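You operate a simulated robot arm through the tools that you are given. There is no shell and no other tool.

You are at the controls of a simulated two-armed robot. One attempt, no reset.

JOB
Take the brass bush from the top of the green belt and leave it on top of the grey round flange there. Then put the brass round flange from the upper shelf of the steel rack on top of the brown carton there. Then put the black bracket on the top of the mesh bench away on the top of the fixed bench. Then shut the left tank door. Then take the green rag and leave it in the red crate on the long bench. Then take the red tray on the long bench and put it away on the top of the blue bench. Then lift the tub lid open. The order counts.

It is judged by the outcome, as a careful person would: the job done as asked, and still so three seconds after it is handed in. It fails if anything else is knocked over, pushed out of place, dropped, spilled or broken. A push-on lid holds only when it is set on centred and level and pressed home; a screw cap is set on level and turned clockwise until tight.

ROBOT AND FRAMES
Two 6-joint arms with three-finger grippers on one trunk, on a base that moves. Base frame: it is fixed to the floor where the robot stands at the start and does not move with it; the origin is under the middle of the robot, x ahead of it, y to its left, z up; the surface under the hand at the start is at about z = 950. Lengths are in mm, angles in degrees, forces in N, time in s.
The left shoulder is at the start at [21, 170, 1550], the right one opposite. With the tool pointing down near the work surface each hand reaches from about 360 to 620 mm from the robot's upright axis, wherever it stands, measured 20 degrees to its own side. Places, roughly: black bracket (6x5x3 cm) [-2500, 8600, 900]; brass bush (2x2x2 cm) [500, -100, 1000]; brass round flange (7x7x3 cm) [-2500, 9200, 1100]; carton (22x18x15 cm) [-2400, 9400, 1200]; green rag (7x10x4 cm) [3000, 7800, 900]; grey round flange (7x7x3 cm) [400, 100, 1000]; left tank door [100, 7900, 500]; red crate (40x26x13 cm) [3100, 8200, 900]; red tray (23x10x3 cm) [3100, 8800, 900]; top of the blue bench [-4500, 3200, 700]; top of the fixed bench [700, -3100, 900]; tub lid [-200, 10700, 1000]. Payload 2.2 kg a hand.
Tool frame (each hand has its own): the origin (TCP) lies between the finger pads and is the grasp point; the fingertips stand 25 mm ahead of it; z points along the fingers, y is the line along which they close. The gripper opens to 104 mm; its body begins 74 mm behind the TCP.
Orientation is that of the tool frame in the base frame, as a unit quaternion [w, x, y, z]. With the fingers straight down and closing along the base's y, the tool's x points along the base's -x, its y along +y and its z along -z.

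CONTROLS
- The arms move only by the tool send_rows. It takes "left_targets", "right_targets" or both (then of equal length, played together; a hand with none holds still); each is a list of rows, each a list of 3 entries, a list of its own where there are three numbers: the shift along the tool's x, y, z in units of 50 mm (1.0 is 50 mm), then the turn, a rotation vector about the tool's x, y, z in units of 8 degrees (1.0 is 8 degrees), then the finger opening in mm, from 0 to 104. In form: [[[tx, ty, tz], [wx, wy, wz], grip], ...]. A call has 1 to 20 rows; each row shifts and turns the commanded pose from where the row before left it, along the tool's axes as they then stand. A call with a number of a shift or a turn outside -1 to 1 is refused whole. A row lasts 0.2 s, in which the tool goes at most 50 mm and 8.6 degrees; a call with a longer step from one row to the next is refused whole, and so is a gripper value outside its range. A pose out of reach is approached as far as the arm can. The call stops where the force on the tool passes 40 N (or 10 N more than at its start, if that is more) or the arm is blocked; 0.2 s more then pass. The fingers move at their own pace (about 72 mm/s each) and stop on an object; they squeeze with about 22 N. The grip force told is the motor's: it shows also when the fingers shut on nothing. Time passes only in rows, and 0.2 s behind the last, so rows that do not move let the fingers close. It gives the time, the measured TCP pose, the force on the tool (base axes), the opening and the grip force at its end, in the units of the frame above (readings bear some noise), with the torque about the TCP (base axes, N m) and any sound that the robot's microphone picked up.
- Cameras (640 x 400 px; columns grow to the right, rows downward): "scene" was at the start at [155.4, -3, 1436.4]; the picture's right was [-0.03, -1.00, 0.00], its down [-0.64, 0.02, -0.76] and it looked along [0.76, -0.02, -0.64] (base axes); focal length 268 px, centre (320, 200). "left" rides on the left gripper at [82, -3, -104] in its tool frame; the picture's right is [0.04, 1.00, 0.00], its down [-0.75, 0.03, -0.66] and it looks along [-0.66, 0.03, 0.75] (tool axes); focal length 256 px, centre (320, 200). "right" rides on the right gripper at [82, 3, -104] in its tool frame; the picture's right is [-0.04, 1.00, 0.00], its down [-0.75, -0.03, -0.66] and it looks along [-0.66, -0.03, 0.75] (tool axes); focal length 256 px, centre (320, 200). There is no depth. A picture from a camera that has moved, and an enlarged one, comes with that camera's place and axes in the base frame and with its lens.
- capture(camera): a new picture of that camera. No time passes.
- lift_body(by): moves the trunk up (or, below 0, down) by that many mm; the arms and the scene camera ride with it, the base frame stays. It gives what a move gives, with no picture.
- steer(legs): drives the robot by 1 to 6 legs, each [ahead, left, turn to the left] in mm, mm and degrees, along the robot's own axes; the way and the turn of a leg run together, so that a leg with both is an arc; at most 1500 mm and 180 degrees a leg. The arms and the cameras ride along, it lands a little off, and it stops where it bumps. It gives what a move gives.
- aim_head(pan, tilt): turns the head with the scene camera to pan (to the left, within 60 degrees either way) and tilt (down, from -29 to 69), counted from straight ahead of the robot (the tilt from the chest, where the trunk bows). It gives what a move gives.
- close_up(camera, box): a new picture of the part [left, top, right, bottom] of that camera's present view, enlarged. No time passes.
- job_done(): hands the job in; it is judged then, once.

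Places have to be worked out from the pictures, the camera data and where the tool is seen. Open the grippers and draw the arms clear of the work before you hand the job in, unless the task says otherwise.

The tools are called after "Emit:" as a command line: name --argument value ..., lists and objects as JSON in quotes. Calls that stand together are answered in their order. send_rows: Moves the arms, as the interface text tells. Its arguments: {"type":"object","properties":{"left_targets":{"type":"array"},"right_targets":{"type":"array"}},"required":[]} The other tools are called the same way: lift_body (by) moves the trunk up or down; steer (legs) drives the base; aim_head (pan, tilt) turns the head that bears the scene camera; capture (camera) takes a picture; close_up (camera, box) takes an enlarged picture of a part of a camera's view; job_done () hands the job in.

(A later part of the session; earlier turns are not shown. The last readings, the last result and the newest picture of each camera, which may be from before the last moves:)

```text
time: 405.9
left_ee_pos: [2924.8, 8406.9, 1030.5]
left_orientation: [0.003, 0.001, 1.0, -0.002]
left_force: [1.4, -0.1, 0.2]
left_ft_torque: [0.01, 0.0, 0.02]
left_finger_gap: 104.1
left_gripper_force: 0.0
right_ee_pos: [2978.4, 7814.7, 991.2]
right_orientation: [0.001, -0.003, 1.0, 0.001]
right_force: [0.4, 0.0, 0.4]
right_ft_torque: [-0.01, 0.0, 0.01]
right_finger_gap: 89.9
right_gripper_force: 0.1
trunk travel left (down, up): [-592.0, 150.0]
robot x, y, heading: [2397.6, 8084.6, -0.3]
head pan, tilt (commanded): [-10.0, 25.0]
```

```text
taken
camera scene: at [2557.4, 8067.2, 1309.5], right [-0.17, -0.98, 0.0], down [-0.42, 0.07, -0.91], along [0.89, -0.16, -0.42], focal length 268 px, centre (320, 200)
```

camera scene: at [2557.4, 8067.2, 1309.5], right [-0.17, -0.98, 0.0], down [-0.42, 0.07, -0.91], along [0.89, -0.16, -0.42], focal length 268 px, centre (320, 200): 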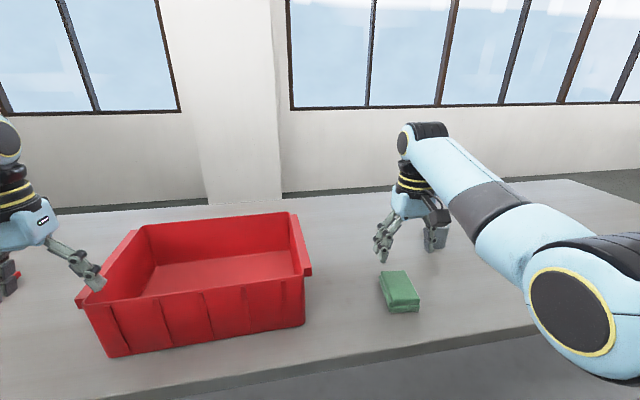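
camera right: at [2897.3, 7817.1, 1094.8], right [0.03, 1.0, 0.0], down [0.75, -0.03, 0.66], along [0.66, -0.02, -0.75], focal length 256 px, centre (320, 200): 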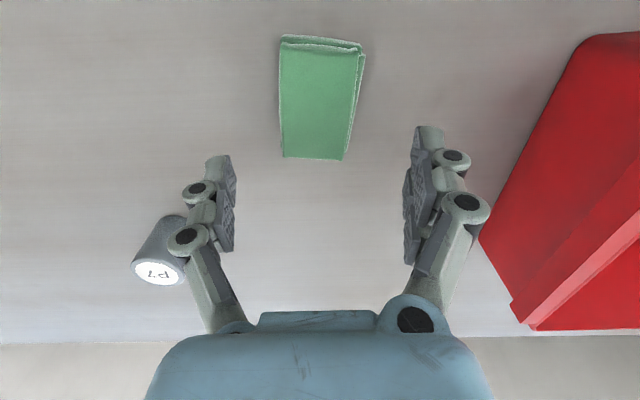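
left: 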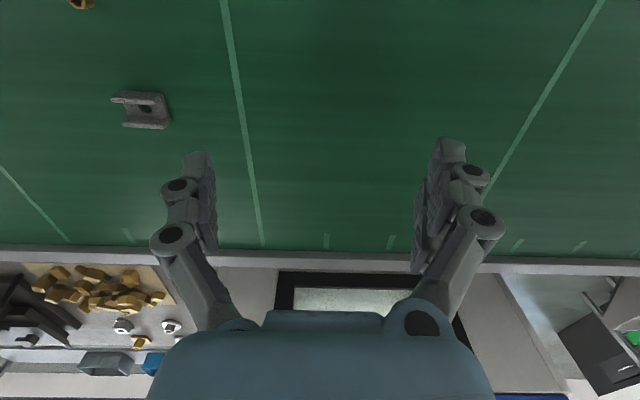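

The rag's top is at z≈878, centre [2974, 7814], turned about 6°. I move the base 40 mm nearer (keeping the hand over the rag), align the yaw, and descend part way.

Emit:
steer --legs '[[45, 0, 0]]'

Emit:
send_rows --right_targets '[[[0.5, 0, 0], [0, 0, 0.4], 90], [[0.48, 0, 0], [0, 0, 0.4], 90], [[0, 0, 0.6], [0, 0, 0], 90], [[0, 0, 0.6], [0, 0, 0], 90], [[0, 0, 0], [0, 0, 0], 90]]'

Emit:
capture --camera "right"

```text
time: 406.8
left_ee_pos: [2970.7, 8406.0, 1029.5]
left_orientation: [0.002, 0.001, 1.0, -0.001]
left_force: [0.8, -0.4, -0.1]
left_ft_torque: [-0.03, 0.04, 0.0]
left_finger_gap: 103.9
left_gripper_force: 0.1
right_ee_pos: [3022.9, 7814.4, 990.7]
right_orientation: [0.0, -0.004, 1.0, 0.0]
right_force: [0.8, 0.5, -1.3]
right_ft_torque: [0.03, 0.06, -0.01]
right_finger_gap: 90.2
right_gripper_force: 0.0
trunk travel left (down, up): [-592.0, 150.0]
robot x, y, heading: [2435.4, 8085.3, -0.0]
head pan, tilt (commanded): [-10.0, 25.0]
```

```text
time: 408.0
left_ee_pos: [2969.0, 8407.2, 1030.7]
left_orientation: [0.002, 0.001, 1.0, -0.001]
left_force: [0.0, 0.8, 0.2]
left_ft_torque: [-0.01, -0.02, -0.03]
left_finger_gap: 104.0
left_gripper_force: 0.0
right_ee_pos: [2974.9, 7817.0, 933.1]
right_orientation: [0.0, 0.052, 0.999, 0.001]
right_force: [0.2, 0.2, -0.5]
right_ft_torque: [-0.01, -0.01, -0.01]
right_finger_gap: 90.3
right_gripper_force: 0.1
trunk travel left (down, up): [-592.0, 150.0]
robot x, y, heading: [2438.9, 8085.8, -0.0]
head pan, tilt (commanded): [-10.0, 25.0]
```

```text
taken
camera right: at [2894.4, 7828.0, 1035.6], right [0.14, 0.99, 0.0], down [0.75, -0.11, 0.66], along [0.65, -0.09, -0.75], focal length 256 px, centre (320, 200)
```

right: 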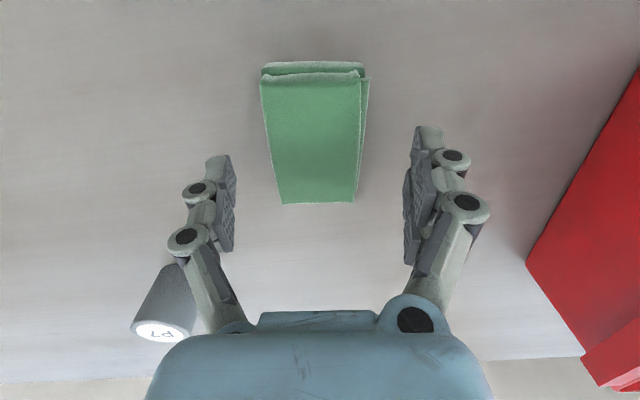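

Well aligned and centred. I descend the rest in steps, watching for contact.

Emit:
send_rows --right_targets '[[[0, 0, 0.5], [0, 0, 0], 90], [[0, 0, 0.5], [0, 0, 0], 90], [[0, 0, 0.2], [0, 0, 0], 90], [[0, 0, 0], [0, 0, 0], 90]]'

Emit:
capture --camera "right"

Emit:
close_up --camera "scene" --box '[360, 200, 480, 320]'

```text
time: 409.0
left_ee_pos: [2969.5, 8406.8, 1030.2]
left_orientation: [0.002, 0.001, 1.0, -0.001]
left_force: [0.1, -0.6, 0.5]
left_ft_torque: [-0.03, 0.02, 0.02]
left_finger_gap: 104.1
left_gripper_force: 0.1
right_ee_pos: [2974.1, 7815.5, 871.6]
right_orientation: [0.001, 0.052, 0.999, 0.0]
right_force: [-0.2, -0.5, 0.4]
right_ft_torque: [-0.03, 0.01, 0.0]
right_finger_gap: 89.8
right_gripper_force: 0.1
trunk travel left (down, up): [-592.0, 150.0]
robot x, y, heading: [2441.0, 8083.0, 0.1]
head pan, tilt (commanded): [-10.0, 25.0]
```

```text
taken
camera right: at [2893.7, 7827.1, 974.6], right [0.14, 0.99, 0.0], down [0.75, -0.11, 0.66], along [0.65, -0.09, -0.75], focal length 256 px, centre (320, 200)
```

right: 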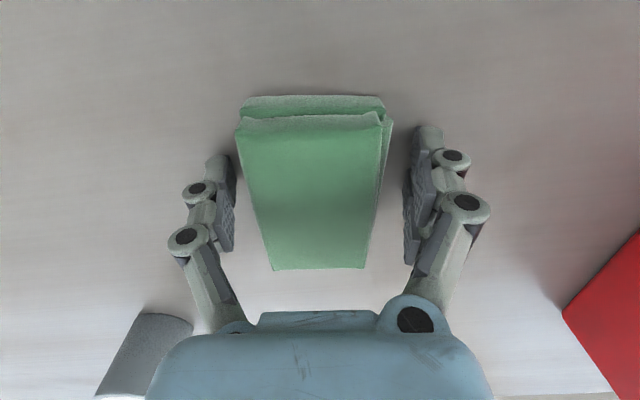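

```text
3.33 times, centred on (420, 260) of scene
camera zoom: at [2600.9, 8066.9, 1309.5], right [-0.17, -0.98, 0.0], down [-0.42, 0.07, -0.91], along [0.89, -0.16, -0.42], focal length 893 px, centre (-13, 0)
```

zoom: 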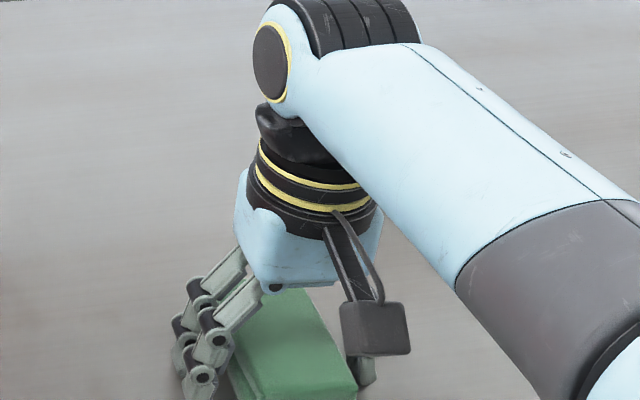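

The fingers flank the rag with about 30 mm overlap and no contact below. I close the gripper.

Emit:
send_rows --right_targets '[[[0, 0, 0], [0, 0, 0], 70], [[0, 0, 0], [0, 0, 0], 55], [[0, 0, 0], [0, 0, 0], 40], [[0, 0, 0], [0, 0, 0], 20], [[0, 0, 0], [0, 0, 0], 0], [[0, 0, 0], [0, 0, 0], 0]]'

Emit:
send_rows --right_targets '[[[0, 0, -0.1], [0, 0, 0], 0], [[0, 0, -0.3], [0, 0, 0], 0], [[0, 0, -0.5], [0, 0, 0], 0], [[0, 0, -0.6], [0, 0, 0], 0], [[0, 0, 0], [0, 0, 0], 0]]'

Emit:
capture --camera "right"

```text
time: 410.4
left_ee_pos: [2968.4, 8407.2, 1030.9]
left_orientation: [0.003, 0.0, 1.0, -0.002]
left_force: [0.2, 1.1, 0.7]
left_ft_torque: [0.0, 0.03, -0.01]
left_finger_gap: 104.1
left_gripper_force: 0.1
right_ee_pos: [2976.0, 7816.2, 873.8]
right_orientation: [0.003, 0.052, 0.999, 0.002]
right_force: [6.0, -2.5, 25.5]
right_ft_torque: [0.13, -0.15, -0.27]
right_finger_gap: 65.8
right_gripper_force: 22.2
trunk travel left (down, up): [-592.0, 150.0]
robot x, y, heading: [2439.0, 8086.5, -0.3]
head pan, tilt (commanded): [-10.0, 25.0]
```

```text
time: 411.6
left_ee_pos: [2969.7, 8407.5, 1030.1]
left_orientation: [0.002, 0.001, 1.0, -0.001]
left_force: [-0.4, 0.2, -0.4]
left_ft_torque: [0.01, 0.03, 0.02]
left_finger_gap: 104.1
left_gripper_force: 0.1
right_ee_pos: [2973.4, 7816.2, 947.8]
right_orientation: [0.0, 0.052, 0.999, 0.001]
right_force: [0.0, 0.1, 0.1]
right_ft_torque: [0.03, 0.02, 0.01]
right_finger_gap: 65.8
right_gripper_force: 21.8
trunk travel left (down, up): [-592.0, 150.0]
robot x, y, heading: [2440.7, 8084.1, -0.0]
head pan, tilt (commanded): [-10.0, 25.0]
```

```text
taken
camera right: at [2892.2, 7827.1, 1050.3], right [0.14, 0.99, 0.0], down [0.75, -0.11, 0.66], along [0.65, -0.09, -0.75], focal length 256 px, centre (320, 200)
```

right: 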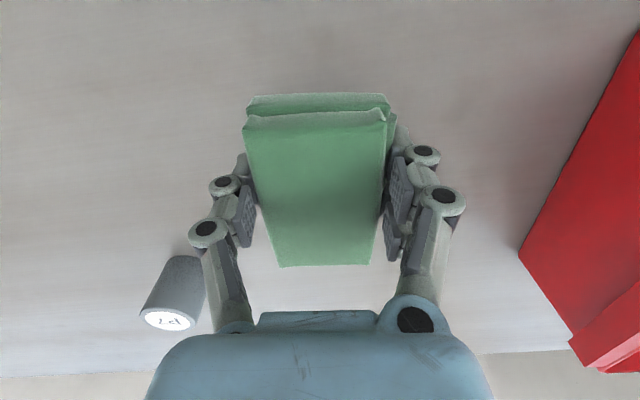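

The rag is held. I raise it with the trunk, drive to bring it above the crate (rim spans x 2955–3200, y 8012–8402), and check.

Emit:
lift_body --by 150

Emit:
steer --legs '[[60, 390, 0]]'

Emit:
send_rows --right_targets '[[[-0.45, 0, 0], [0, 0, 0], 0], [[-0.45, 0, 0], [0, 0, 0], 0], [[0, 0, 0], [0, 0, 0], 0]]'

Emit:
capture --camera "right"

Emit:
capture --camera "scene"

```text
time: 413.3
left_ee_pos: [2968.0, 8405.8, 1180.4]
left_orientation: [0.002, 0.001, 1.0, -0.001]
left_force: [-1.3, 0.1, 0.2]
left_ft_torque: [-0.01, 0.0, 0.03]
left_finger_gap: 103.9
left_gripper_force: 0.1
right_ee_pos: [2973.0, 7816.0, 1095.7]
right_orientation: [0.0, 0.051, 0.999, 0.001]
right_force: [-0.4, -1.1, -0.9]
right_ft_torque: [-0.04, -0.03, 0.01]
right_finger_gap: 65.6
right_gripper_force: 22.0
trunk travel left (down, up): [-742.0, 0.0]
robot x, y, heading: [2439.1, 8082.2, 0.1]
head pan, tilt (commanded): [-10.0, 25.0]
```

```text
time: 415.8
left_ee_pos: [3034.0, 8787.8, 1180.0]
left_orientation: [0.002, 0.005, 1.0, -0.002]
left_force: [0.6, -0.5, 0.7]
left_ft_torque: [-0.04, -0.02, 0.01]
left_finger_gap: 103.9
left_gripper_force: 0.2
right_ee_pos: [3033.4, 8196.4, 1097.6]
right_orientation: [0.001, 0.056, 0.998, 0.001]
right_force: [0.0, 1.0, -0.3]
right_ft_torque: [0.01, 0.03, 0.03]
right_finger_gap: 65.5
right_gripper_force: 22.2
trunk travel left (down, up): [-742.0, 0.0]
robot x, y, heading: [2501.4, 8469.4, -0.7]
head pan, tilt (commanded): [-10.0, 25.0]
```

```text
time: 416.6
left_ee_pos: [3034.1, 8787.6, 1180.3]
left_orientation: [0.002, 0.005, 1.0, -0.001]
left_force: [-0.2, -1.0, 0.6]
left_ft_torque: [0.0, -0.02, 0.0]
left_finger_gap: 104.1
left_gripper_force: 0.0
right_ee_pos: [3078.4, 8189.5, 1098.6]
right_orientation: [0.001, 0.056, 0.998, 0.001]
right_force: [0.6, -0.1, 0.2]
right_ft_torque: [-0.02, 0.05, 0.01]
right_finger_gap: 65.3
right_gripper_force: 22.0
trunk travel left (down, up): [-742.0, 0.0]
robot x, y, heading: [2502.0, 8466.8, -0.3]
head pan, tilt (commanded): [-10.0, 25.0]
```

```text
taken
camera right: at [2997.5, 8201.2, 1200.1], right [0.15, 0.99, 0.0], down [0.74, -0.12, 0.66], along [0.65, -0.1, -0.75], focal length 256 px, centre (320, 200)
```

right: 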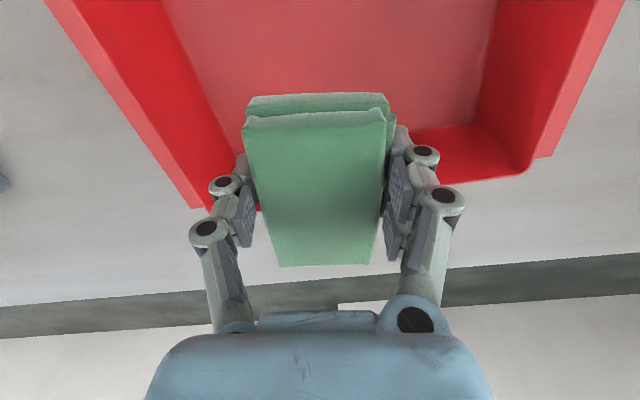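

```text
taken
camera scene: at [2661.7, 8450.4, 1459.9], right [-0.18, -0.98, 0.0], down [-0.42, 0.08, -0.91], along [0.89, -0.17, -0.42], focal length 268 px, centre (320, 200)
```

scene: 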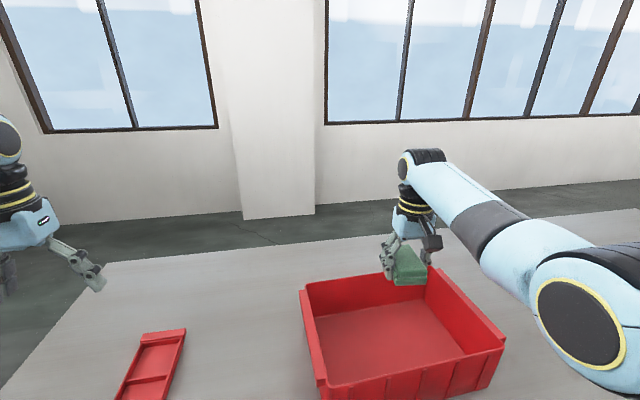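

The rag hangs over the crate's middle. I lower the trunk 150 mm, bringing it inside the crate.

Emit:
lift_body --by -150

Emit:
capture --camera "right"

Emit:
capture --camera "scene"

```text
time: 418.3
left_ee_pos: [3034.5, 8787.3, 1030.6]
left_orientation: [0.003, 0.005, 1.0, -0.002]
left_force: [0.1, 0.6, -0.3]
left_ft_torque: [0.0, 0.01, -0.02]
left_finger_gap: 104.0
left_gripper_force: 0.1
right_ee_pos: [3078.1, 8190.3, 945.7]
right_orientation: [0.001, 0.056, 0.998, 0.0]
right_force: [-0.3, 0.1, 0.1]
right_ft_torque: [0.01, -0.04, 0.0]
right_finger_gap: 65.5
right_gripper_force: 22.6
trunk travel left (down, up): [-592.0, 150.0]
robot x, y, heading: [2500.3, 8469.0, -0.2]
head pan, tilt (commanded): [-10.0, 25.0]
```

```text
taken
camera right: at [2997.1, 8203.1, 1049.9], right [0.15, 0.99, 0.0], down [0.74, -0.12, 0.66], along [0.65, -0.1, -0.75], focal length 256 px, centre (320, 200)
```

right: 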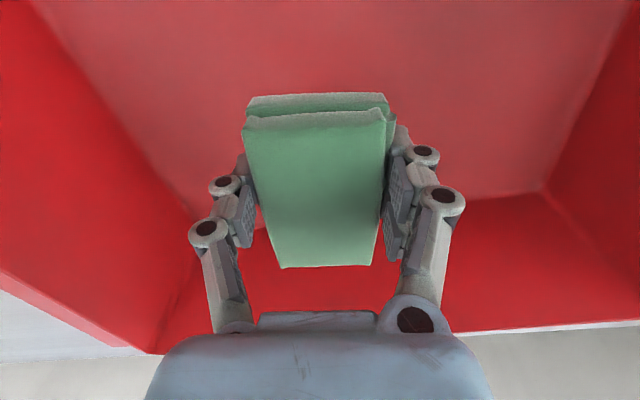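

```text
taken
camera scene: at [2662.7, 8450.6, 1309.6], right [-0.18, -0.98, 0.0], down [-0.42, 0.08, -0.91], along [0.89, -0.17, -0.42], focal length 268 px, centre (320, 200)
```

scene: 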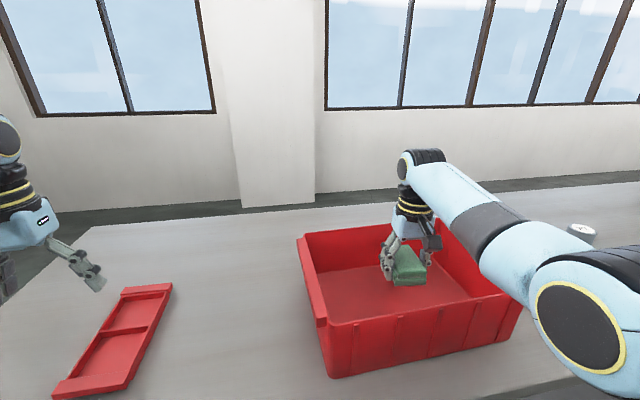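

It's inside the crate. I lower the hand another 50 mm, then in small steps to the crate floor.

Emit:
send_rows --right_targets '[[[0, 0, 0.5], [0, 0, 0], 0], [[0, 0, 0.4], [0, 0, 0], 0], [[0, 0, 0.15], [0, 0, 0], 0], [[0, 0, 0.1], [0, 0, 0], 0], [[0, 0, 0], [0, 0, 0], 0]]'

Emit:
capture --camera "scene"

```text
time: 419.5
left_ee_pos: [3033.9, 8787.0, 1029.9]
left_orientation: [0.003, 0.005, 1.0, -0.001]
left_force: [-1.6, 0.2, -0.8]
left_ft_torque: [-0.03, 0.02, 0.02]
left_finger_gap: 104.0
left_gripper_force: 0.1
right_ee_pos: [3074.6, 8190.9, 887.6]
right_orientation: [0.001, 0.057, 0.998, 0.001]
right_force: [0.1, -0.1, -1.2]
right_ft_torque: [0.02, 0.0, 0.04]
right_finger_gap: 65.3
right_gripper_force: 22.1
trunk travel left (down, up): [-592.0, 150.0]
robot x, y, heading: [2500.7, 8467.7, -0.7]
head pan, tilt (commanded): [-10.0, 25.0]
```

```text
taken
camera scene: at [2662.9, 8450.6, 1309.5], right [-0.18, -0.98, 0.0], down [-0.42, 0.08, -0.91], along [0.89, -0.17, -0.42], focal length 268 px, centre (320, 200)
```

scene: 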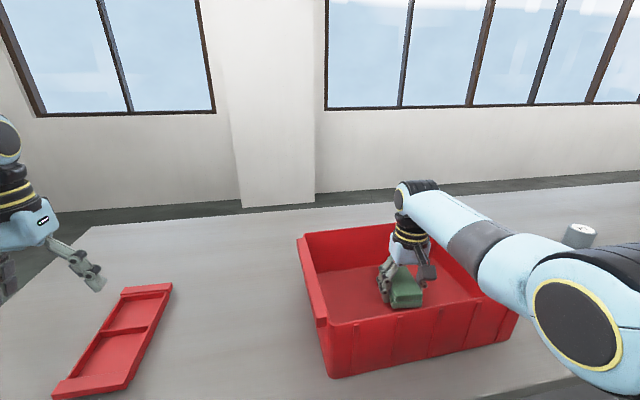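

Nearly down; a few more small steps until contact.

Emit:
send_rows --right_targets '[[[0, 0, 0.07], [0, 0, 0], 0], [[0, 0, 0.07], [0, 0, 0], 0], [[0, 0, 0.06], [0, 0, 0], 0], [[0, 0, 0], [0, 0, 0], 0]]'

```text
time: 420.5
left_ee_pos: [3033.0, 8786.8, 1030.8]
left_orientation: [0.002, 0.006, 1.0, -0.003]
left_force: [0.9, -0.3, 0.5]
left_ft_torque: [-0.02, -0.04, 0.02]
left_finger_gap: 103.9
left_gripper_force: 0.0
right_ee_pos: [3077.0, 8191.4, 881.3]
right_orientation: [0.002, 0.057, 0.998, 0.0]
right_force: [-3.6, 0.4, 12.0]
right_ft_torque: [-0.1, 0.52, -0.02]
right_finger_gap: 65.8
right_gripper_force: 21.6
trunk travel left (down, up): [-592.0, 150.0]
robot x, y, heading: [2500.9, 8470.5, -0.6]
head pan, tilt (commanded): [-10.0, 25.0]
```

The rag touches the crate floor (12 N). I release it, then raise the hand straight up and check.

Emit:
send_rows --right_targets '[[[0, 0, -0.04], [0, 0, 0], 64], [[0, 0, 0], [0, 0, 0], 70], [[0, 0, 0], [0, 0, 0], 80], [[0, 0, 0], [0, 0, 0], 90], [[0, 0, 0], [0, 0, 0], 96]]'

Emit:
send_rows --right_targets '[[[0, 0, -0.3], [0, 0, 0], 96], [[0, 0, -0.7], [0, 0, 0], 96], [[0, 0, -0.8], [0, 0, 0], 96], [[0, 0, -0.6], [0, 0, 0], 96], [[0, 0, 0], [0, 0, 0], 96]]'

Emit:
lift_body --by 150

Emit:
capture --camera "scene"

Emit:
capture --camera "right"

```text
time: 421.7
left_ee_pos: [3033.3, 8787.8, 1030.1]
left_orientation: [0.002, 0.005, 1.0, -0.002]
left_force: [0.0, 0.6, 0.8]
left_ft_torque: [-0.05, -0.04, -0.01]
left_finger_gap: 103.9
left_gripper_force: 0.0
right_ee_pos: [3078.1, 8191.3, 880.3]
right_orientation: [0.0, 0.057, 0.998, 0.001]
right_force: [-0.5, -0.4, 0.1]
right_ft_torque: [0.01, -0.01, -0.01]
right_finger_gap: 96.0
right_gripper_force: 0.1
trunk travel left (down, up): [-592.0, 150.0]
robot x, y, heading: [2501.3, 8468.6, -0.6]
head pan, tilt (commanded): [-10.0, 25.0]
```

```text
time: 422.9
left_ee_pos: [3034.1, 8787.6, 1029.6]
left_orientation: [0.002, 0.005, 1.0, 0.0]
left_force: [0.5, -0.4, -0.7]
left_ft_torque: [0.0, 0.0, 0.01]
left_finger_gap: 104.3
left_gripper_force: 0.1
right_ee_pos: [3077.1, 8188.6, 1001.6]
right_orientation: [0.001, 0.057, 0.998, 0.001]
right_force: [-0.5, 0.7, -0.1]
right_ft_torque: [-0.01, 0.0, 0.03]
right_finger_gap: 95.9
right_gripper_force: 0.0
trunk travel left (down, up): [-592.0, 150.0]
robot x, y, heading: [2503.3, 8465.7, -0.6]
head pan, tilt (commanded): [-10.0, 25.0]
```

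```text
time: 424.7
left_ee_pos: [3033.0, 8787.0, 1179.9]
left_orientation: [0.002, 0.005, 1.0, -0.002]
left_force: [0.1, -0.3, -0.2]
left_ft_torque: [-0.02, -0.01, 0.02]
left_finger_gap: 103.8
left_gripper_force: 0.0
right_ee_pos: [3077.7, 8191.8, 1150.5]
right_orientation: [0.0, 0.057, 0.998, 0.001]
right_force: [0.6, 0.0, -0.5]
right_ft_torque: [0.0, -0.02, -0.04]
right_finger_gap: 95.9
right_gripper_force: 0.0
trunk travel left (down, up): [-742.0, 0.0]
robot x, y, heading: [2502.3, 8469.6, -0.6]
head pan, tilt (commanded): [-10.0, 25.0]
```

```text
taken
camera scene: at [2662.5, 8450.7, 1459.7], right [-0.18, -0.98, 0.0], down [-0.42, 0.08, -0.91], along [0.89, -0.17, -0.42], focal length 268 px, centre (320, 200)
```

scene: 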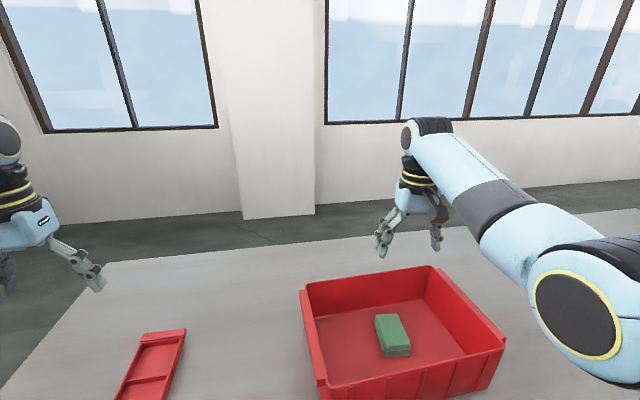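

```text
taken
camera right: at [2997.2, 8203.1, 1253.8], right [0.15, 0.99, 0.0], down [0.74, -0.12, 0.66], along [0.65, -0.1, -0.75], focal length 256 px, centre (320, 200)
```

right: 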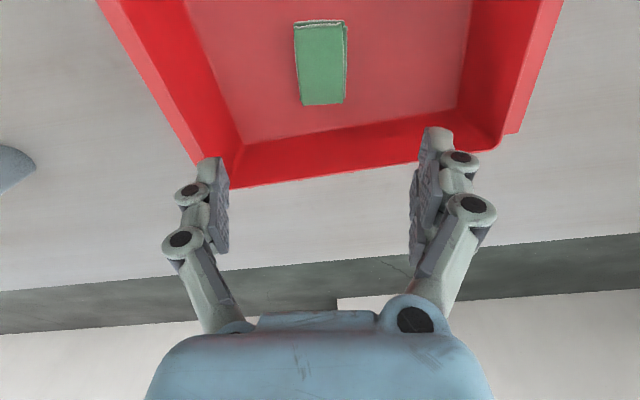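

The rag lies in the red crate. Next is the red tray; the left hand is right above it, so I look through its camera.

Emit:
capture --camera "left"

Emit:
close_up --camera "scene" --box '[90, 310, 230, 400]'

```text
taken
camera left: at [2950.7, 8784.7, 1282.3], right [-0.03, 1.0, 0.0], down [0.75, 0.02, 0.66], along [0.66, 0.02, -0.75], focal length 256 px, centre (320, 200)
```

left: 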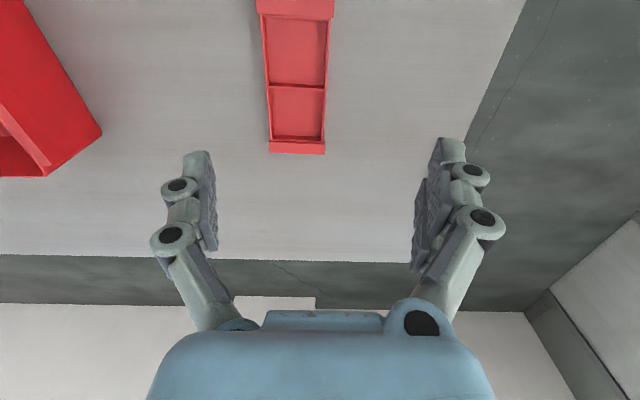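

```text
4.44 times, centred on (160, 355) of scene
camera zoom: at [2662.5, 8450.7, 1459.7], right [-0.18, -0.98, 0.0], down [-0.42, 0.08, -0.91], along [0.89, -0.17, -0.42], focal length 1190 px, centre (1031, -489)
```

zoom: 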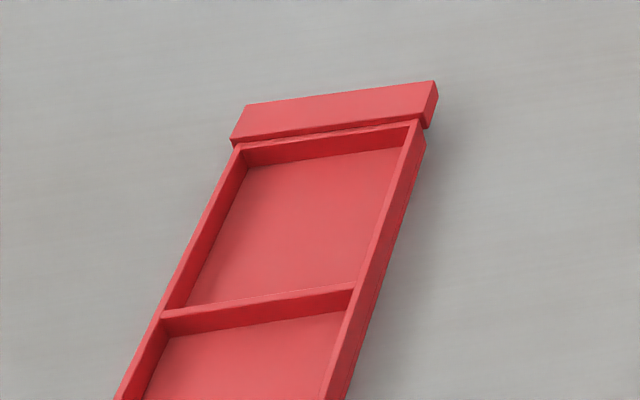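

The tray lies with its long side along x, its middle divider at about [3081, 8753]. I'll grip it by that central divider with the left hand turned 90°; first I raise the right hand, close in 40 mm, and turn the left hand.

Emit:
send_rows --left_targets '[[[0, 0, 0], [0, 0, -0.94], 60], [[0, 0, 0], [0, 0, -0.94], 60], [[0, 0, 0], [0, 0, -0.94], 60], [[0, 0, 0], [0, 0, -0.94], 60], [[0, 0, 0], [0, 0, -0.94], 60], [[0, 0, 0], [0, 0, -0.94], 60], [[0, 0, 0], [0, 0, -0.94], 60], [[0, 0, 0], [0, 0, -0.94], 60], [[0, 0, 0], [0, 0, -0.94], 60], [[0, 0, 0], [0, 0, -0.94], 60], [[0, 0, 0], [0, 0, -0.94], 60], [[0, 0, 0], [0, 0, -0.91], 60]]' --right_targets '[[[0, 0, -0.4], [0, 0, -0.4], 60], [[0, 0, -0.4], [0, 0, -0.4], 60], [[0, 0, -0.4], [0, 0, 0], 60], [[0, 0, 0], [0, 0, 0], 60], [[0, 0, 0], [0, 0, 0], 60], [[0, 0, 0], [0, 0, 0], 60], [[0, 0, 0], [0, 0, 0], 60], [[0, 0, 0], [0, 0, 0], 60], [[0, 0, 0], [0, 0, 0], 60], [[0, 0, 0], [0, 0, 0], 60], [[0, 0, 0], [0, 0, 0], 60], [[0, 0, 0], [0, 0, 0], 60]]'

Emit:
steer --legs '[[40, -25, 0.6]]'

Emit:
capture --camera "left"

```text
time: 427.3
left_ee_pos: [3033.1, 8787.8, 1179.9]
left_orientation: [0.0, -0.705, 0.709, -0.003]
left_force: [0.0, 1.0, 0.2]
left_ft_torque: [-0.01, -0.02, -0.04]
left_finger_gap: 60.1
left_gripper_force: 0.0
right_ee_pos: [3076.9, 8189.5, 1212.4]
right_orientation: [0.001, 0.001, 1.0, 0.0]
right_force: [-1.3, -0.6, -0.8]
right_ft_torque: [0.01, 0.0, -0.02]
right_finger_gap: 60.0
right_gripper_force: 0.2
trunk travel left (down, up): [-742.0, 0.0]
robot x, y, heading: [2503.4, 8465.7, -0.8]
head pan, tilt (commanded): [-10.0, 25.0]
```

```text
time: 428.2
left_ee_pos: [3068.9, 8769.2, 1180.8]
left_orientation: [0.0, -0.706, 0.708, -0.003]
left_force: [0.0, 1.0, 0.1]
left_ft_torque: [-0.04, -0.01, 0.0]
left_finger_gap: 60.0
left_gripper_force: 0.0
right_ee_pos: [3117.9, 8171.2, 1213.2]
right_orientation: [0.001, -0.002, 1.0, 0.0]
right_force: [-0.4, -0.7, -0.1]
right_ft_torque: [-0.03, 0.04, -0.01]
right_finger_gap: 60.1
right_gripper_force: 0.1
trunk travel left (down, up): [-742.0, 0.0]
robot x, y, heading: [2543.4, 8446.2, -0.1]
head pan, tilt (commanded): [-10.0, 25.0]
```

```text
taken
camera left: at [3071.2, 8687.2, 1283.6], right [-1.0, -0.04, -0.01], down [-0.03, 0.76, 0.65], along [-0.02, 0.65, -0.76], focal length 256 px, centre (320, 200)
```

left: 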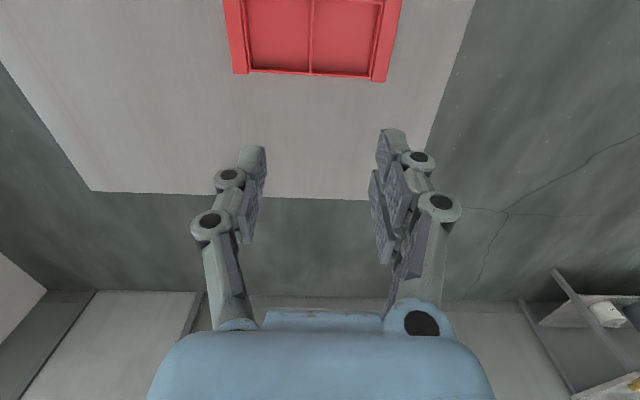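

The divider is at [3081, 8752] and well aligned with the turned hand. I shift onto it, lower the trunk 150 mm, and look again.

Emit:
send_rows --left_targets '[[[0.34, -0.25, 0], [0, 0, 0], 60], [[0, 0, 0], [0, 0, 0], 60]]'

Emit:
lift_body --by -150

Emit:
send_rows --left_targets '[[[0, 0, 0.6], [0, 0, 0], 60], [[0, 0, 0.6], [0, 0, 0], 60], [[0, 0, 0.4], [0, 0, 0], 60], [[0, 0, 0], [0, 0, 0], 60]]'

Emit:
capture --camera "left"

Emit:
capture --camera "scene"

```text
time: 428.8
left_ee_pos: [3085.1, 8752.6, 1178.8]
left_orientation: [-0.001, -0.705, 0.709, -0.003]
left_force: [0.8, 1.0, 0.3]
left_ft_torque: [-0.01, 0.03, -0.02]
left_finger_gap: 60.1
left_gripper_force: 0.1
right_ee_pos: [3118.2, 8171.2, 1213.2]
right_orientation: [0.001, -0.003, 1.0, 0.0]
right_force: [0.3, 0.5, -0.3]
right_ft_torque: [-0.01, 0.03, -0.01]
right_finger_gap: 60.0
right_gripper_force: 0.1
trunk travel left (down, up): [-742.0, 0.0]
robot x, y, heading: [2538.7, 8446.1, -0.2]
head pan, tilt (commanded): [-10.0, 25.0]
```

```text
time: 430.5
left_ee_pos: [3083.4, 8751.9, 1030.3]
left_orientation: [0.002, -0.706, 0.708, -0.002]
left_force: [1.0, -0.8, 0.0]
left_ft_torque: [0.03, -0.02, 0.0]
left_finger_gap: 60.0
left_gripper_force: 0.0
right_ee_pos: [3118.7, 8170.8, 1063.6]
right_orientation: [0.001, -0.002, 1.0, 0.0]
right_force: [-0.4, 1.1, 0.3]
right_ft_torque: [-0.03, -0.01, 0.01]
right_finger_gap: 60.1
right_gripper_force: 0.2
trunk travel left (down, up): [-592.0, 150.0]
robot x, y, heading: [2541.9, 8450.5, -0.5]
head pan, tilt (commanded): [-10.0, 25.0]
```

```text
time: 431.5
left_ee_pos: [3084.8, 8750.8, 950.0]
left_orientation: [0.002, -0.706, 0.708, -0.002]
left_force: [-0.3, 0.0, 0.1]
left_ft_torque: [-0.02, 0.0, -0.01]
left_finger_gap: 59.9
left_gripper_force: 0.0
right_ee_pos: [3117.0, 8170.5, 1061.5]
right_orientation: [0.0, -0.003, 1.0, 0.001]
right_force: [-0.3, 0.4, 0.0]
right_ft_torque: [0.02, -0.02, 0.02]
right_finger_gap: 60.1
right_gripper_force: 0.0
trunk travel left (down, up): [-592.0, 150.0]
robot x, y, heading: [2542.5, 8441.5, -0.1]
head pan, tilt (commanded): [-10.0, 25.0]
```

```text
taken
camera left: at [3086.0, 8668.4, 1052.8], right [-1.0, -0.04, 0.0], down [-0.03, 0.76, 0.65], along [-0.02, 0.65, -0.76], focal length 256 px, centre (320, 200)
```

left: 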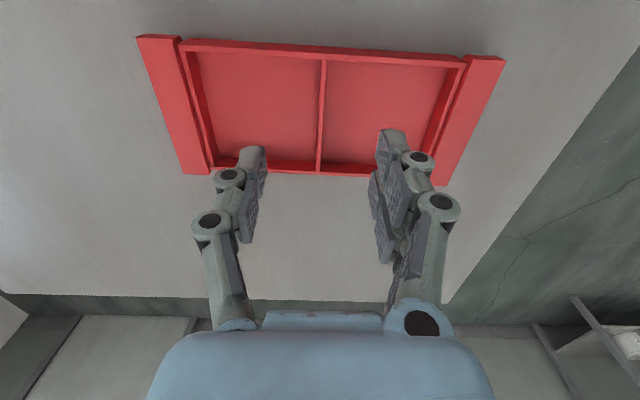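

```text
taken
camera scene: at [2702.7, 8428.7, 1309.5], right [-0.18, -0.98, 0.0], down [-0.42, 0.07, -0.91], along [0.89, -0.16, -0.42], focal length 268 px, centre (320, 200)
```

scene: 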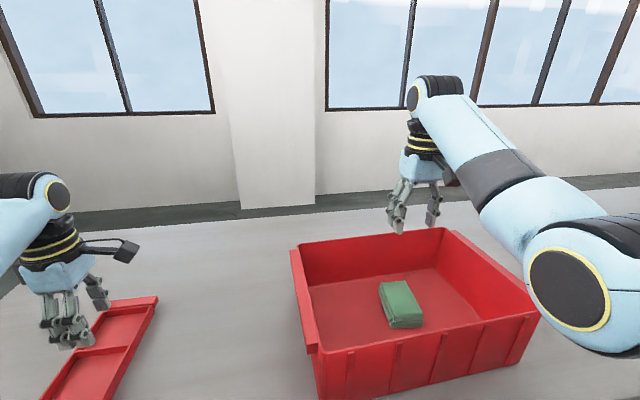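

The divider is centred between the fingers. I narrow the opening to 40 mm and descend, finishing with small steps.

Emit:
send_rows --left_targets '[[[0, 0, 0.3], [0, 0, 0], 40], [[0, 0, 0.4], [0, 0, 0], 40], [[0, 0, 0.4], [0, 0, 0], 40], [[0, 0, 0.1], [0, 0, 0], 40], [[0, 0, 0], [0, 0, 0], 40]]'

Emit:
capture --camera "left"

Emit:
close_up --camera "scene" --box '[0, 240, 180, 400]'

```text
time: 432.7
left_ee_pos: [3085.7, 8748.6, 890.0]
left_orientation: [-0.001, -0.706, 0.709, -0.003]
left_force: [1.1, 0.6, 0.0]
left_ft_torque: [0.0, 0.0, 0.04]
left_finger_gap: 40.1
left_gripper_force: 0.1
right_ee_pos: [3118.4, 8170.5, 1063.0]
right_orientation: [0.0, -0.002, 1.0, 0.001]
right_force: [-0.5, 0.0, -0.5]
right_ft_torque: [-0.01, 0.05, 0.01]
right_finger_gap: 60.0
right_gripper_force: 0.2
trunk travel left (down, up): [-592.0, 150.0]
robot x, y, heading: [2541.5, 8446.2, -0.5]
head pan, tilt (commanded): [-10.0, 25.0]
```

```text
taken
camera left: at [3086.2, 8667.1, 993.7], right [-1.0, -0.04, 0.0], down [-0.03, 0.76, 0.65], along [-0.02, 0.65, -0.76], focal length 256 px, centre (320, 200)
```

left: 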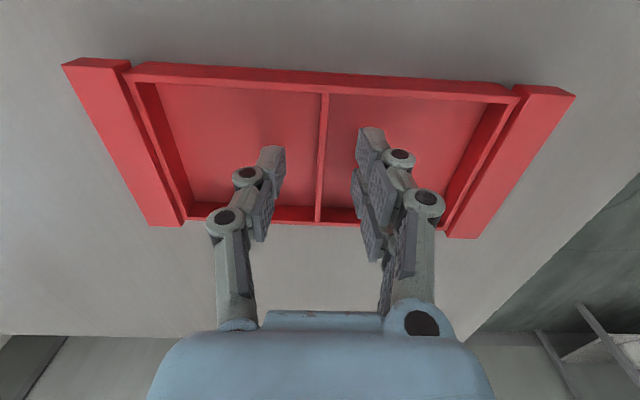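

```text
2.50 times, centred on (90, 320) of scene
camera zoom: at [2702.8, 8428.7, 1309.5], right [-0.18, -0.98, 0.0], down [-0.42, 0.07, -0.91], along [0.89, -0.16, -0.42], focal length 670 px, centre (895, -100)
```

zoom: 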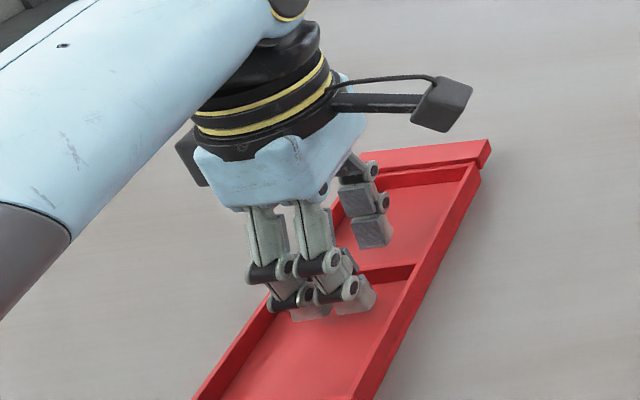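

The fingers straddle the divider inside the two compartments. I lower in 3 mm steps, feeling for the tray floor.

Emit:
send_rows --left_targets '[[[0, 0, 0.06], [0, 0, 0], 36], [[0, 0, 0.06], [0, 0, 0], 32], [[0, 0, 0.06], [0, 0, 0], 30], [[0, 0, 0], [0, 0, 0], 30]]'

Emit:
capture --camera "left"

```text
time: 433.7
left_ee_pos: [3084.0, 8749.1, 881.9]
left_orientation: [0.001, -0.706, 0.708, -0.003]
left_force: [0.0, 0.5, 3.0]
left_ft_torque: [0.04, 0.07, 0.02]
left_finger_gap: 29.9
left_gripper_force: 0.2
right_ee_pos: [3119.1, 8170.5, 1063.4]
right_orientation: [0.001, -0.002, 1.0, 0.001]
right_force: [-0.4, 0.2, 0.7]
right_ft_torque: [-0.04, 0.02, 0.04]
right_finger_gap: 59.9
right_gripper_force: 0.1
trunk travel left (down, up): [-592.0, 150.0]
robot x, y, heading: [2543.0, 8445.4, -0.2]
head pan, tilt (commanded): [-10.0, 25.0]
```

```text
taken
camera left: at [3085.8, 8667.4, 984.7], right [-1.0, -0.04, 0.0], down [-0.03, 0.76, 0.65], along [-0.02, 0.65, -0.76], focal length 256 px, centre (320, 200)
```

left: 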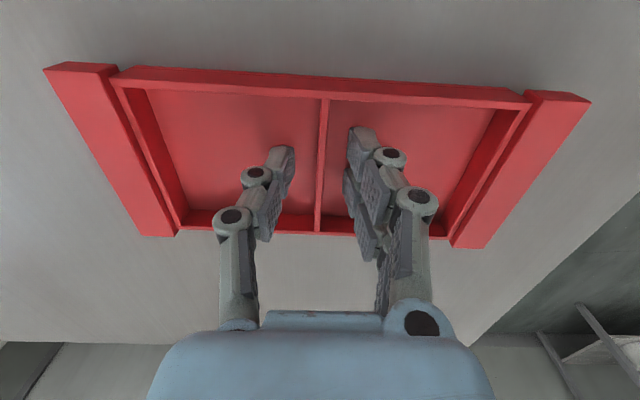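

Slight contact with the tray floor (3 N). I lift 1 mm and close on the divider.

Emit:
send_rows --left_targets '[[[0, 0, -0.03], [0, 0, 0], 22], [[0, 0, 0], [0, 0, 0], 15], [[0, 0, 0], [0, 0, 0], 8], [[0, 0, 0], [0, 0, 0], 0], [[0, 0, 0], [0, 0, 0], 0], [[0, 0, 0], [0, 0, 0], 0]]'

Emit:
capture --camera "left"

```text
time: 435.1
left_ee_pos: [3085.4, 8749.2, 883.3]
left_orientation: [0.001, -0.706, 0.709, -0.002]
left_force: [0.0, 0.4, -0.4]
left_ft_torque: [-0.01, 0.04, 0.0]
left_finger_gap: 6.2
left_gripper_force: 22.1
right_ee_pos: [3118.9, 8170.0, 1063.3]
right_orientation: [0.001, -0.003, 1.0, 0.001]
right_force: [0.2, -0.4, 0.2]
right_ft_torque: [0.02, 0.0, 0.02]
right_finger_gap: 59.8
right_gripper_force: 0.1
trunk travel left (down, up): [-592.0, 150.0]
robot x, y, heading: [2542.1, 8442.1, -0.1]
head pan, tilt (commanded): [-10.0, 25.0]
```

```text
taken
camera left: at [3086.1, 8667.8, 985.7], right [-1.0, -0.04, 0.0], down [-0.03, 0.76, 0.65], along [-0.02, 0.65, -0.76], focal length 256 px, centre (320, 200)
```

left: 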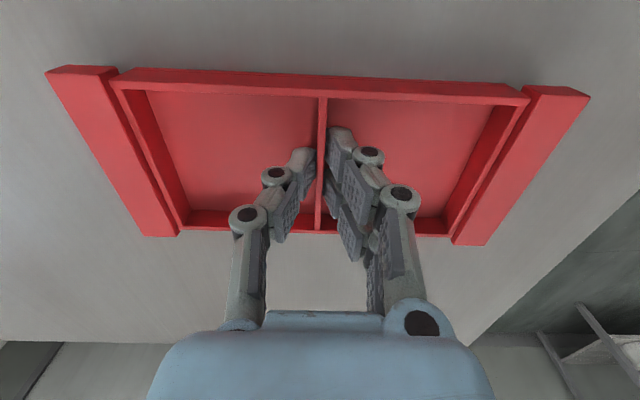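

The divider is gripped (6.2 mm, 22 N). I lift slowly and check that the tray comes up level.

Emit:
send_rows --left_targets '[[[0, 0, -0.06], [0, 0, 0], 0], [[0, 0, -0.1], [0, 0, 0], 0], [[0, 0, -0.2], [0, 0, 0], 0], [[0, 0, -0.3], [0, 0, 0], 0], [[0, 0, -0.4], [0, 0, 0], 0], [[0, 0, 0], [0, 0, 0], 0]]'

Emit:
capture --camera "left"

Emit:
capture --camera "scene"

```text
time: 436.5
left_ee_pos: [3084.6, 8751.0, 935.6]
left_orientation: [0.001, -0.707, 0.708, -0.003]
left_force: [-0.9, 0.3, -1.6]
left_ft_torque: [-0.02, 0.01, -0.02]
left_finger_gap: 6.0
left_gripper_force: 21.8
right_ee_pos: [3118.9, 8170.8, 1062.1]
right_orientation: [0.001, -0.003, 1.0, 0.001]
right_force: [1.1, 0.3, 0.2]
right_ft_torque: [0.01, -0.01, 0.02]
right_finger_gap: 60.1
right_gripper_force: 0.1
trunk travel left (down, up): [-592.0, 150.0]
robot x, y, heading: [2539.7, 8446.5, -0.4]
head pan, tilt (commanded): [-10.0, 25.0]
```

```text
taken
camera left: at [3086.4, 8668.7, 1038.8], right [-1.0, -0.04, 0.0], down [-0.03, 0.76, 0.65], along [-0.02, 0.65, -0.76], focal length 256 px, centre (320, 200)
```

left: 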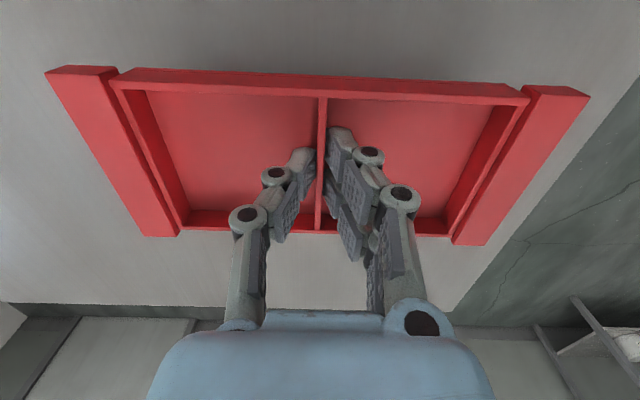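

```text
taken
camera scene: at [2703.0, 8428.8, 1309.4], right [-0.18, -0.98, 0.0], down [-0.42, 0.07, -0.91], along [0.89, -0.16, -0.42], focal length 268 px, centre (320, 200)
```

scene: 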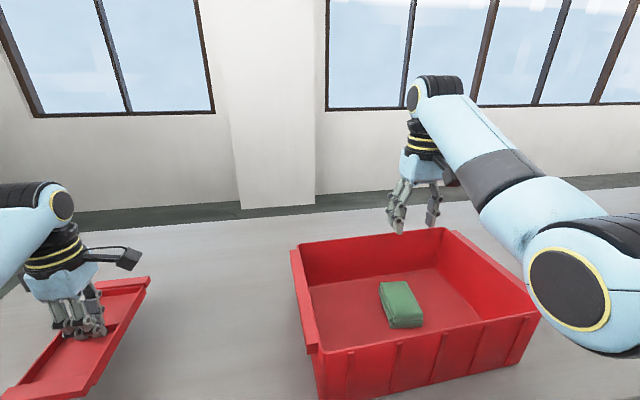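

The tray hangs level from its divider. I raise the trunk, back off from the bench, and return the way I came (to y≈9316, then west) heading for the blue bench.

Emit:
lift_body --by 150

Emit:
steer --legs '[[-420, 0, 0.3], [0, 880, 0]]'

Emit:
capture --camera "left"

Emit:
capture --camera "scene"

```text
time: 438.3
left_ee_pos: [3084.3, 8749.9, 1084.8]
left_orientation: [-0.001, -0.706, 0.708, -0.002]
left_force: [0.5, -0.9, -1.2]
left_ft_torque: [0.02, 0.02, 0.01]
left_finger_gap: 6.0
left_gripper_force: 21.9
right_ee_pos: [3119.2, 8170.6, 1212.0]
right_orientation: [0.001, -0.002, 1.0, 0.001]
right_force: [-0.7, 0.2, -0.2]
right_ft_torque: [-0.01, 0.01, -0.02]
right_finger_gap: 60.3
right_gripper_force: 0.1
trunk travel left (down, up): [-742.0, 0.0]
robot x, y, heading: [2540.3, 8445.5, -0.4]
head pan, tilt (commanded): [-10.0, 25.0]
```

```text
time: 445.1
left_ee_pos: [2665.2, 9639.3, 1085.4]
left_orientation: [0.0, -0.707, 0.708, -0.003]
left_force: [0.6, -0.4, -0.7]
left_ft_torque: [-0.04, -0.01, -0.01]
left_finger_gap: 6.0
left_gripper_force: 21.9
right_ee_pos: [2701.6, 9059.3, 1212.3]
right_orientation: [0.001, -0.004, 1.0, 0.001]
right_force: [0.2, -0.1, 0.5]
right_ft_torque: [0.0, -0.04, 0.0]
right_finger_gap: 60.0
right_gripper_force: 0.0
trunk travel left (down, up): [-742.0, 0.0]
robot x, y, heading: [2123.7, 9333.1, -0.2]
head pan, tilt (commanded): [-10.0, 25.0]
```

```text
taken
camera left: at [2667.2, 9557.3, 1188.4], right [-1.0, -0.04, 0.0], down [-0.03, 0.76, 0.65], along [-0.02, 0.65, -0.76], focal length 256 px, centre (320, 200)
```

left: 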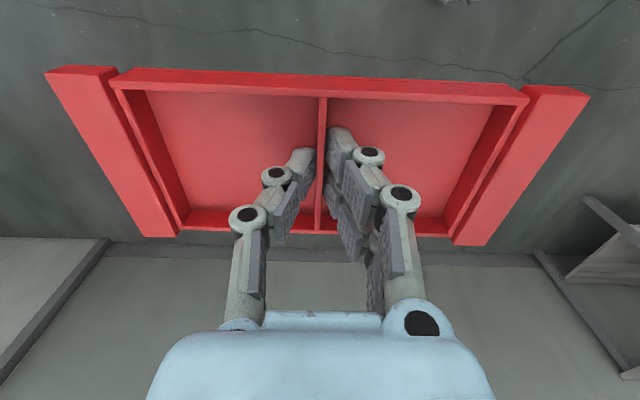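

```text
taken
camera scene: at [2284.3, 9316.6, 1459.9], right [-0.17, -0.98, 0.0], down [-0.42, 0.07, -0.91], along [0.89, -0.16, -0.42], focal length 268 px, centre (320, 200)
```

scene: 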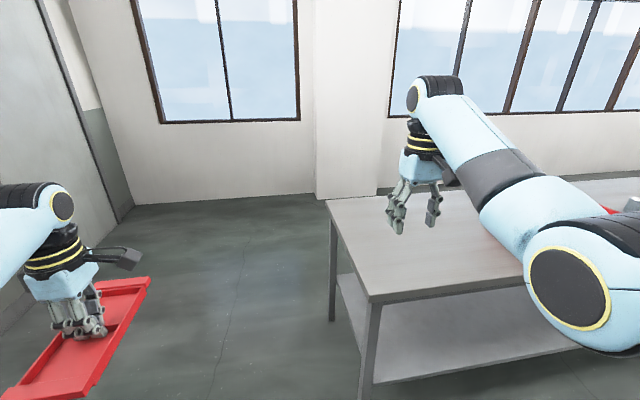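

Tray stable. I reverse along the known clear strip to x≈-750, then turn right to face -y.

Emit:
steer --legs '[[-1450, 0, 0.2], [-1430, 0, 0], [0, 0, -90]]'

Emit:
aim_head --pan 0 --tilt 15

Emit:
capture --camera "scene"

```text
time: 462.6
left_ee_pos: [-384.4, 8837.2, 1085.5]
left_orientation: [-0.002, -0.035, 0.999, -0.001]
left_force: [-0.4, -0.1, -1.4]
left_ft_torque: [0.01, 0.03, -0.02]
left_finger_gap: 6.0
left_gripper_force: 22.2
right_ee_pos: [-959.1, 8758.7, 1213.5]
right_orientation: [0.001, 0.678, 0.735, 0.0]
right_force: [0.2, -0.2, -0.3]
right_ft_torque: [0.01, 0.02, 0.03]
right_finger_gap: 60.0
right_gripper_force: 0.1
trunk travel left (down, up): [-742.0, 0.0]
robot x, y, heading: [-727.0, 9352.1, -86.0]
head pan, tilt (commanded): [-10.0, 25.0]
```

```text
time: 463.3
left_ee_pos: [-384.0, 8835.6, 1086.1]
left_orientation: [-0.002, -0.037, 0.999, -0.001]
left_force: [-0.6, 0.6, -1.4]
left_ft_torque: [-0.03, -0.02, -0.04]
left_finger_gap: 6.1
left_gripper_force: 22.1
right_ee_pos: [-959.3, 8758.9, 1212.2]
right_orientation: [0.001, 0.678, 0.735, 0.0]
right_force: [0.3, 0.7, 0.6]
right_ft_torque: [-0.01, -0.01, 0.0]
right_finger_gap: 59.8
right_gripper_force: 0.1
trunk travel left (down, up): [-742.0, 0.0]
robot x, y, heading: [-727.4, 9353.6, -85.6]
head pan, tilt (commanded): [0.0, 15.0]
```

```text
taken
camera scene: at [-716.4, 9191.6, 1476.0], right [-1.0, -0.07, 0.0], down [-0.02, 0.26, -0.97], along [0.07, -0.96, -0.26], focal length 268 px, centre (320, 200)
```

scene: 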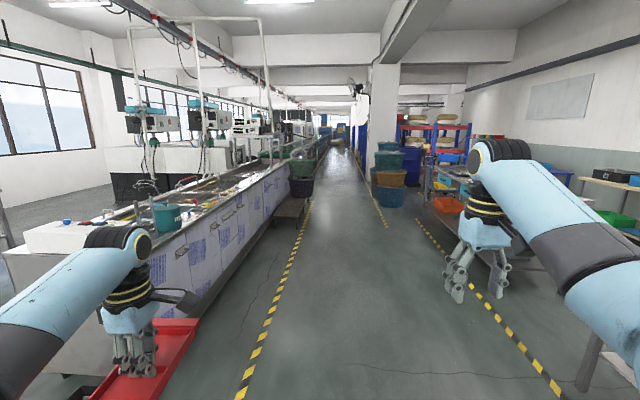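

I look at the right-hand side to find the blue bench.

Emit:
close_up --camera "scene" --box '[370, 100, 640, 260]'

```text
2.37 times, centred on (505, 180) of scene
camera zoom: at [-716.4, 9191.6, 1476.0], right [-1.0, -0.07, 0.0], down [-0.02, 0.26, -0.97], along [0.07, -0.96, -0.26], focal length 635 px, centre (-118, 247)
```

zoom: 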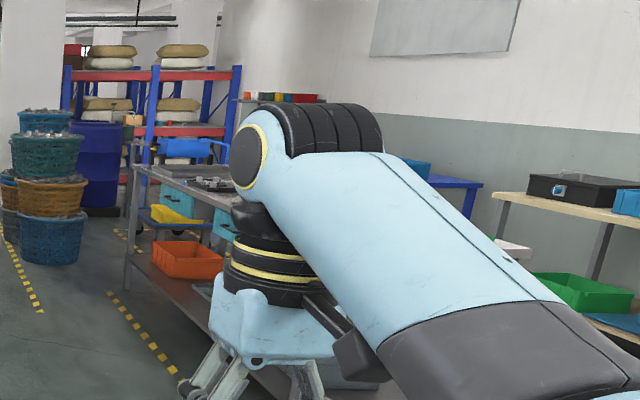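

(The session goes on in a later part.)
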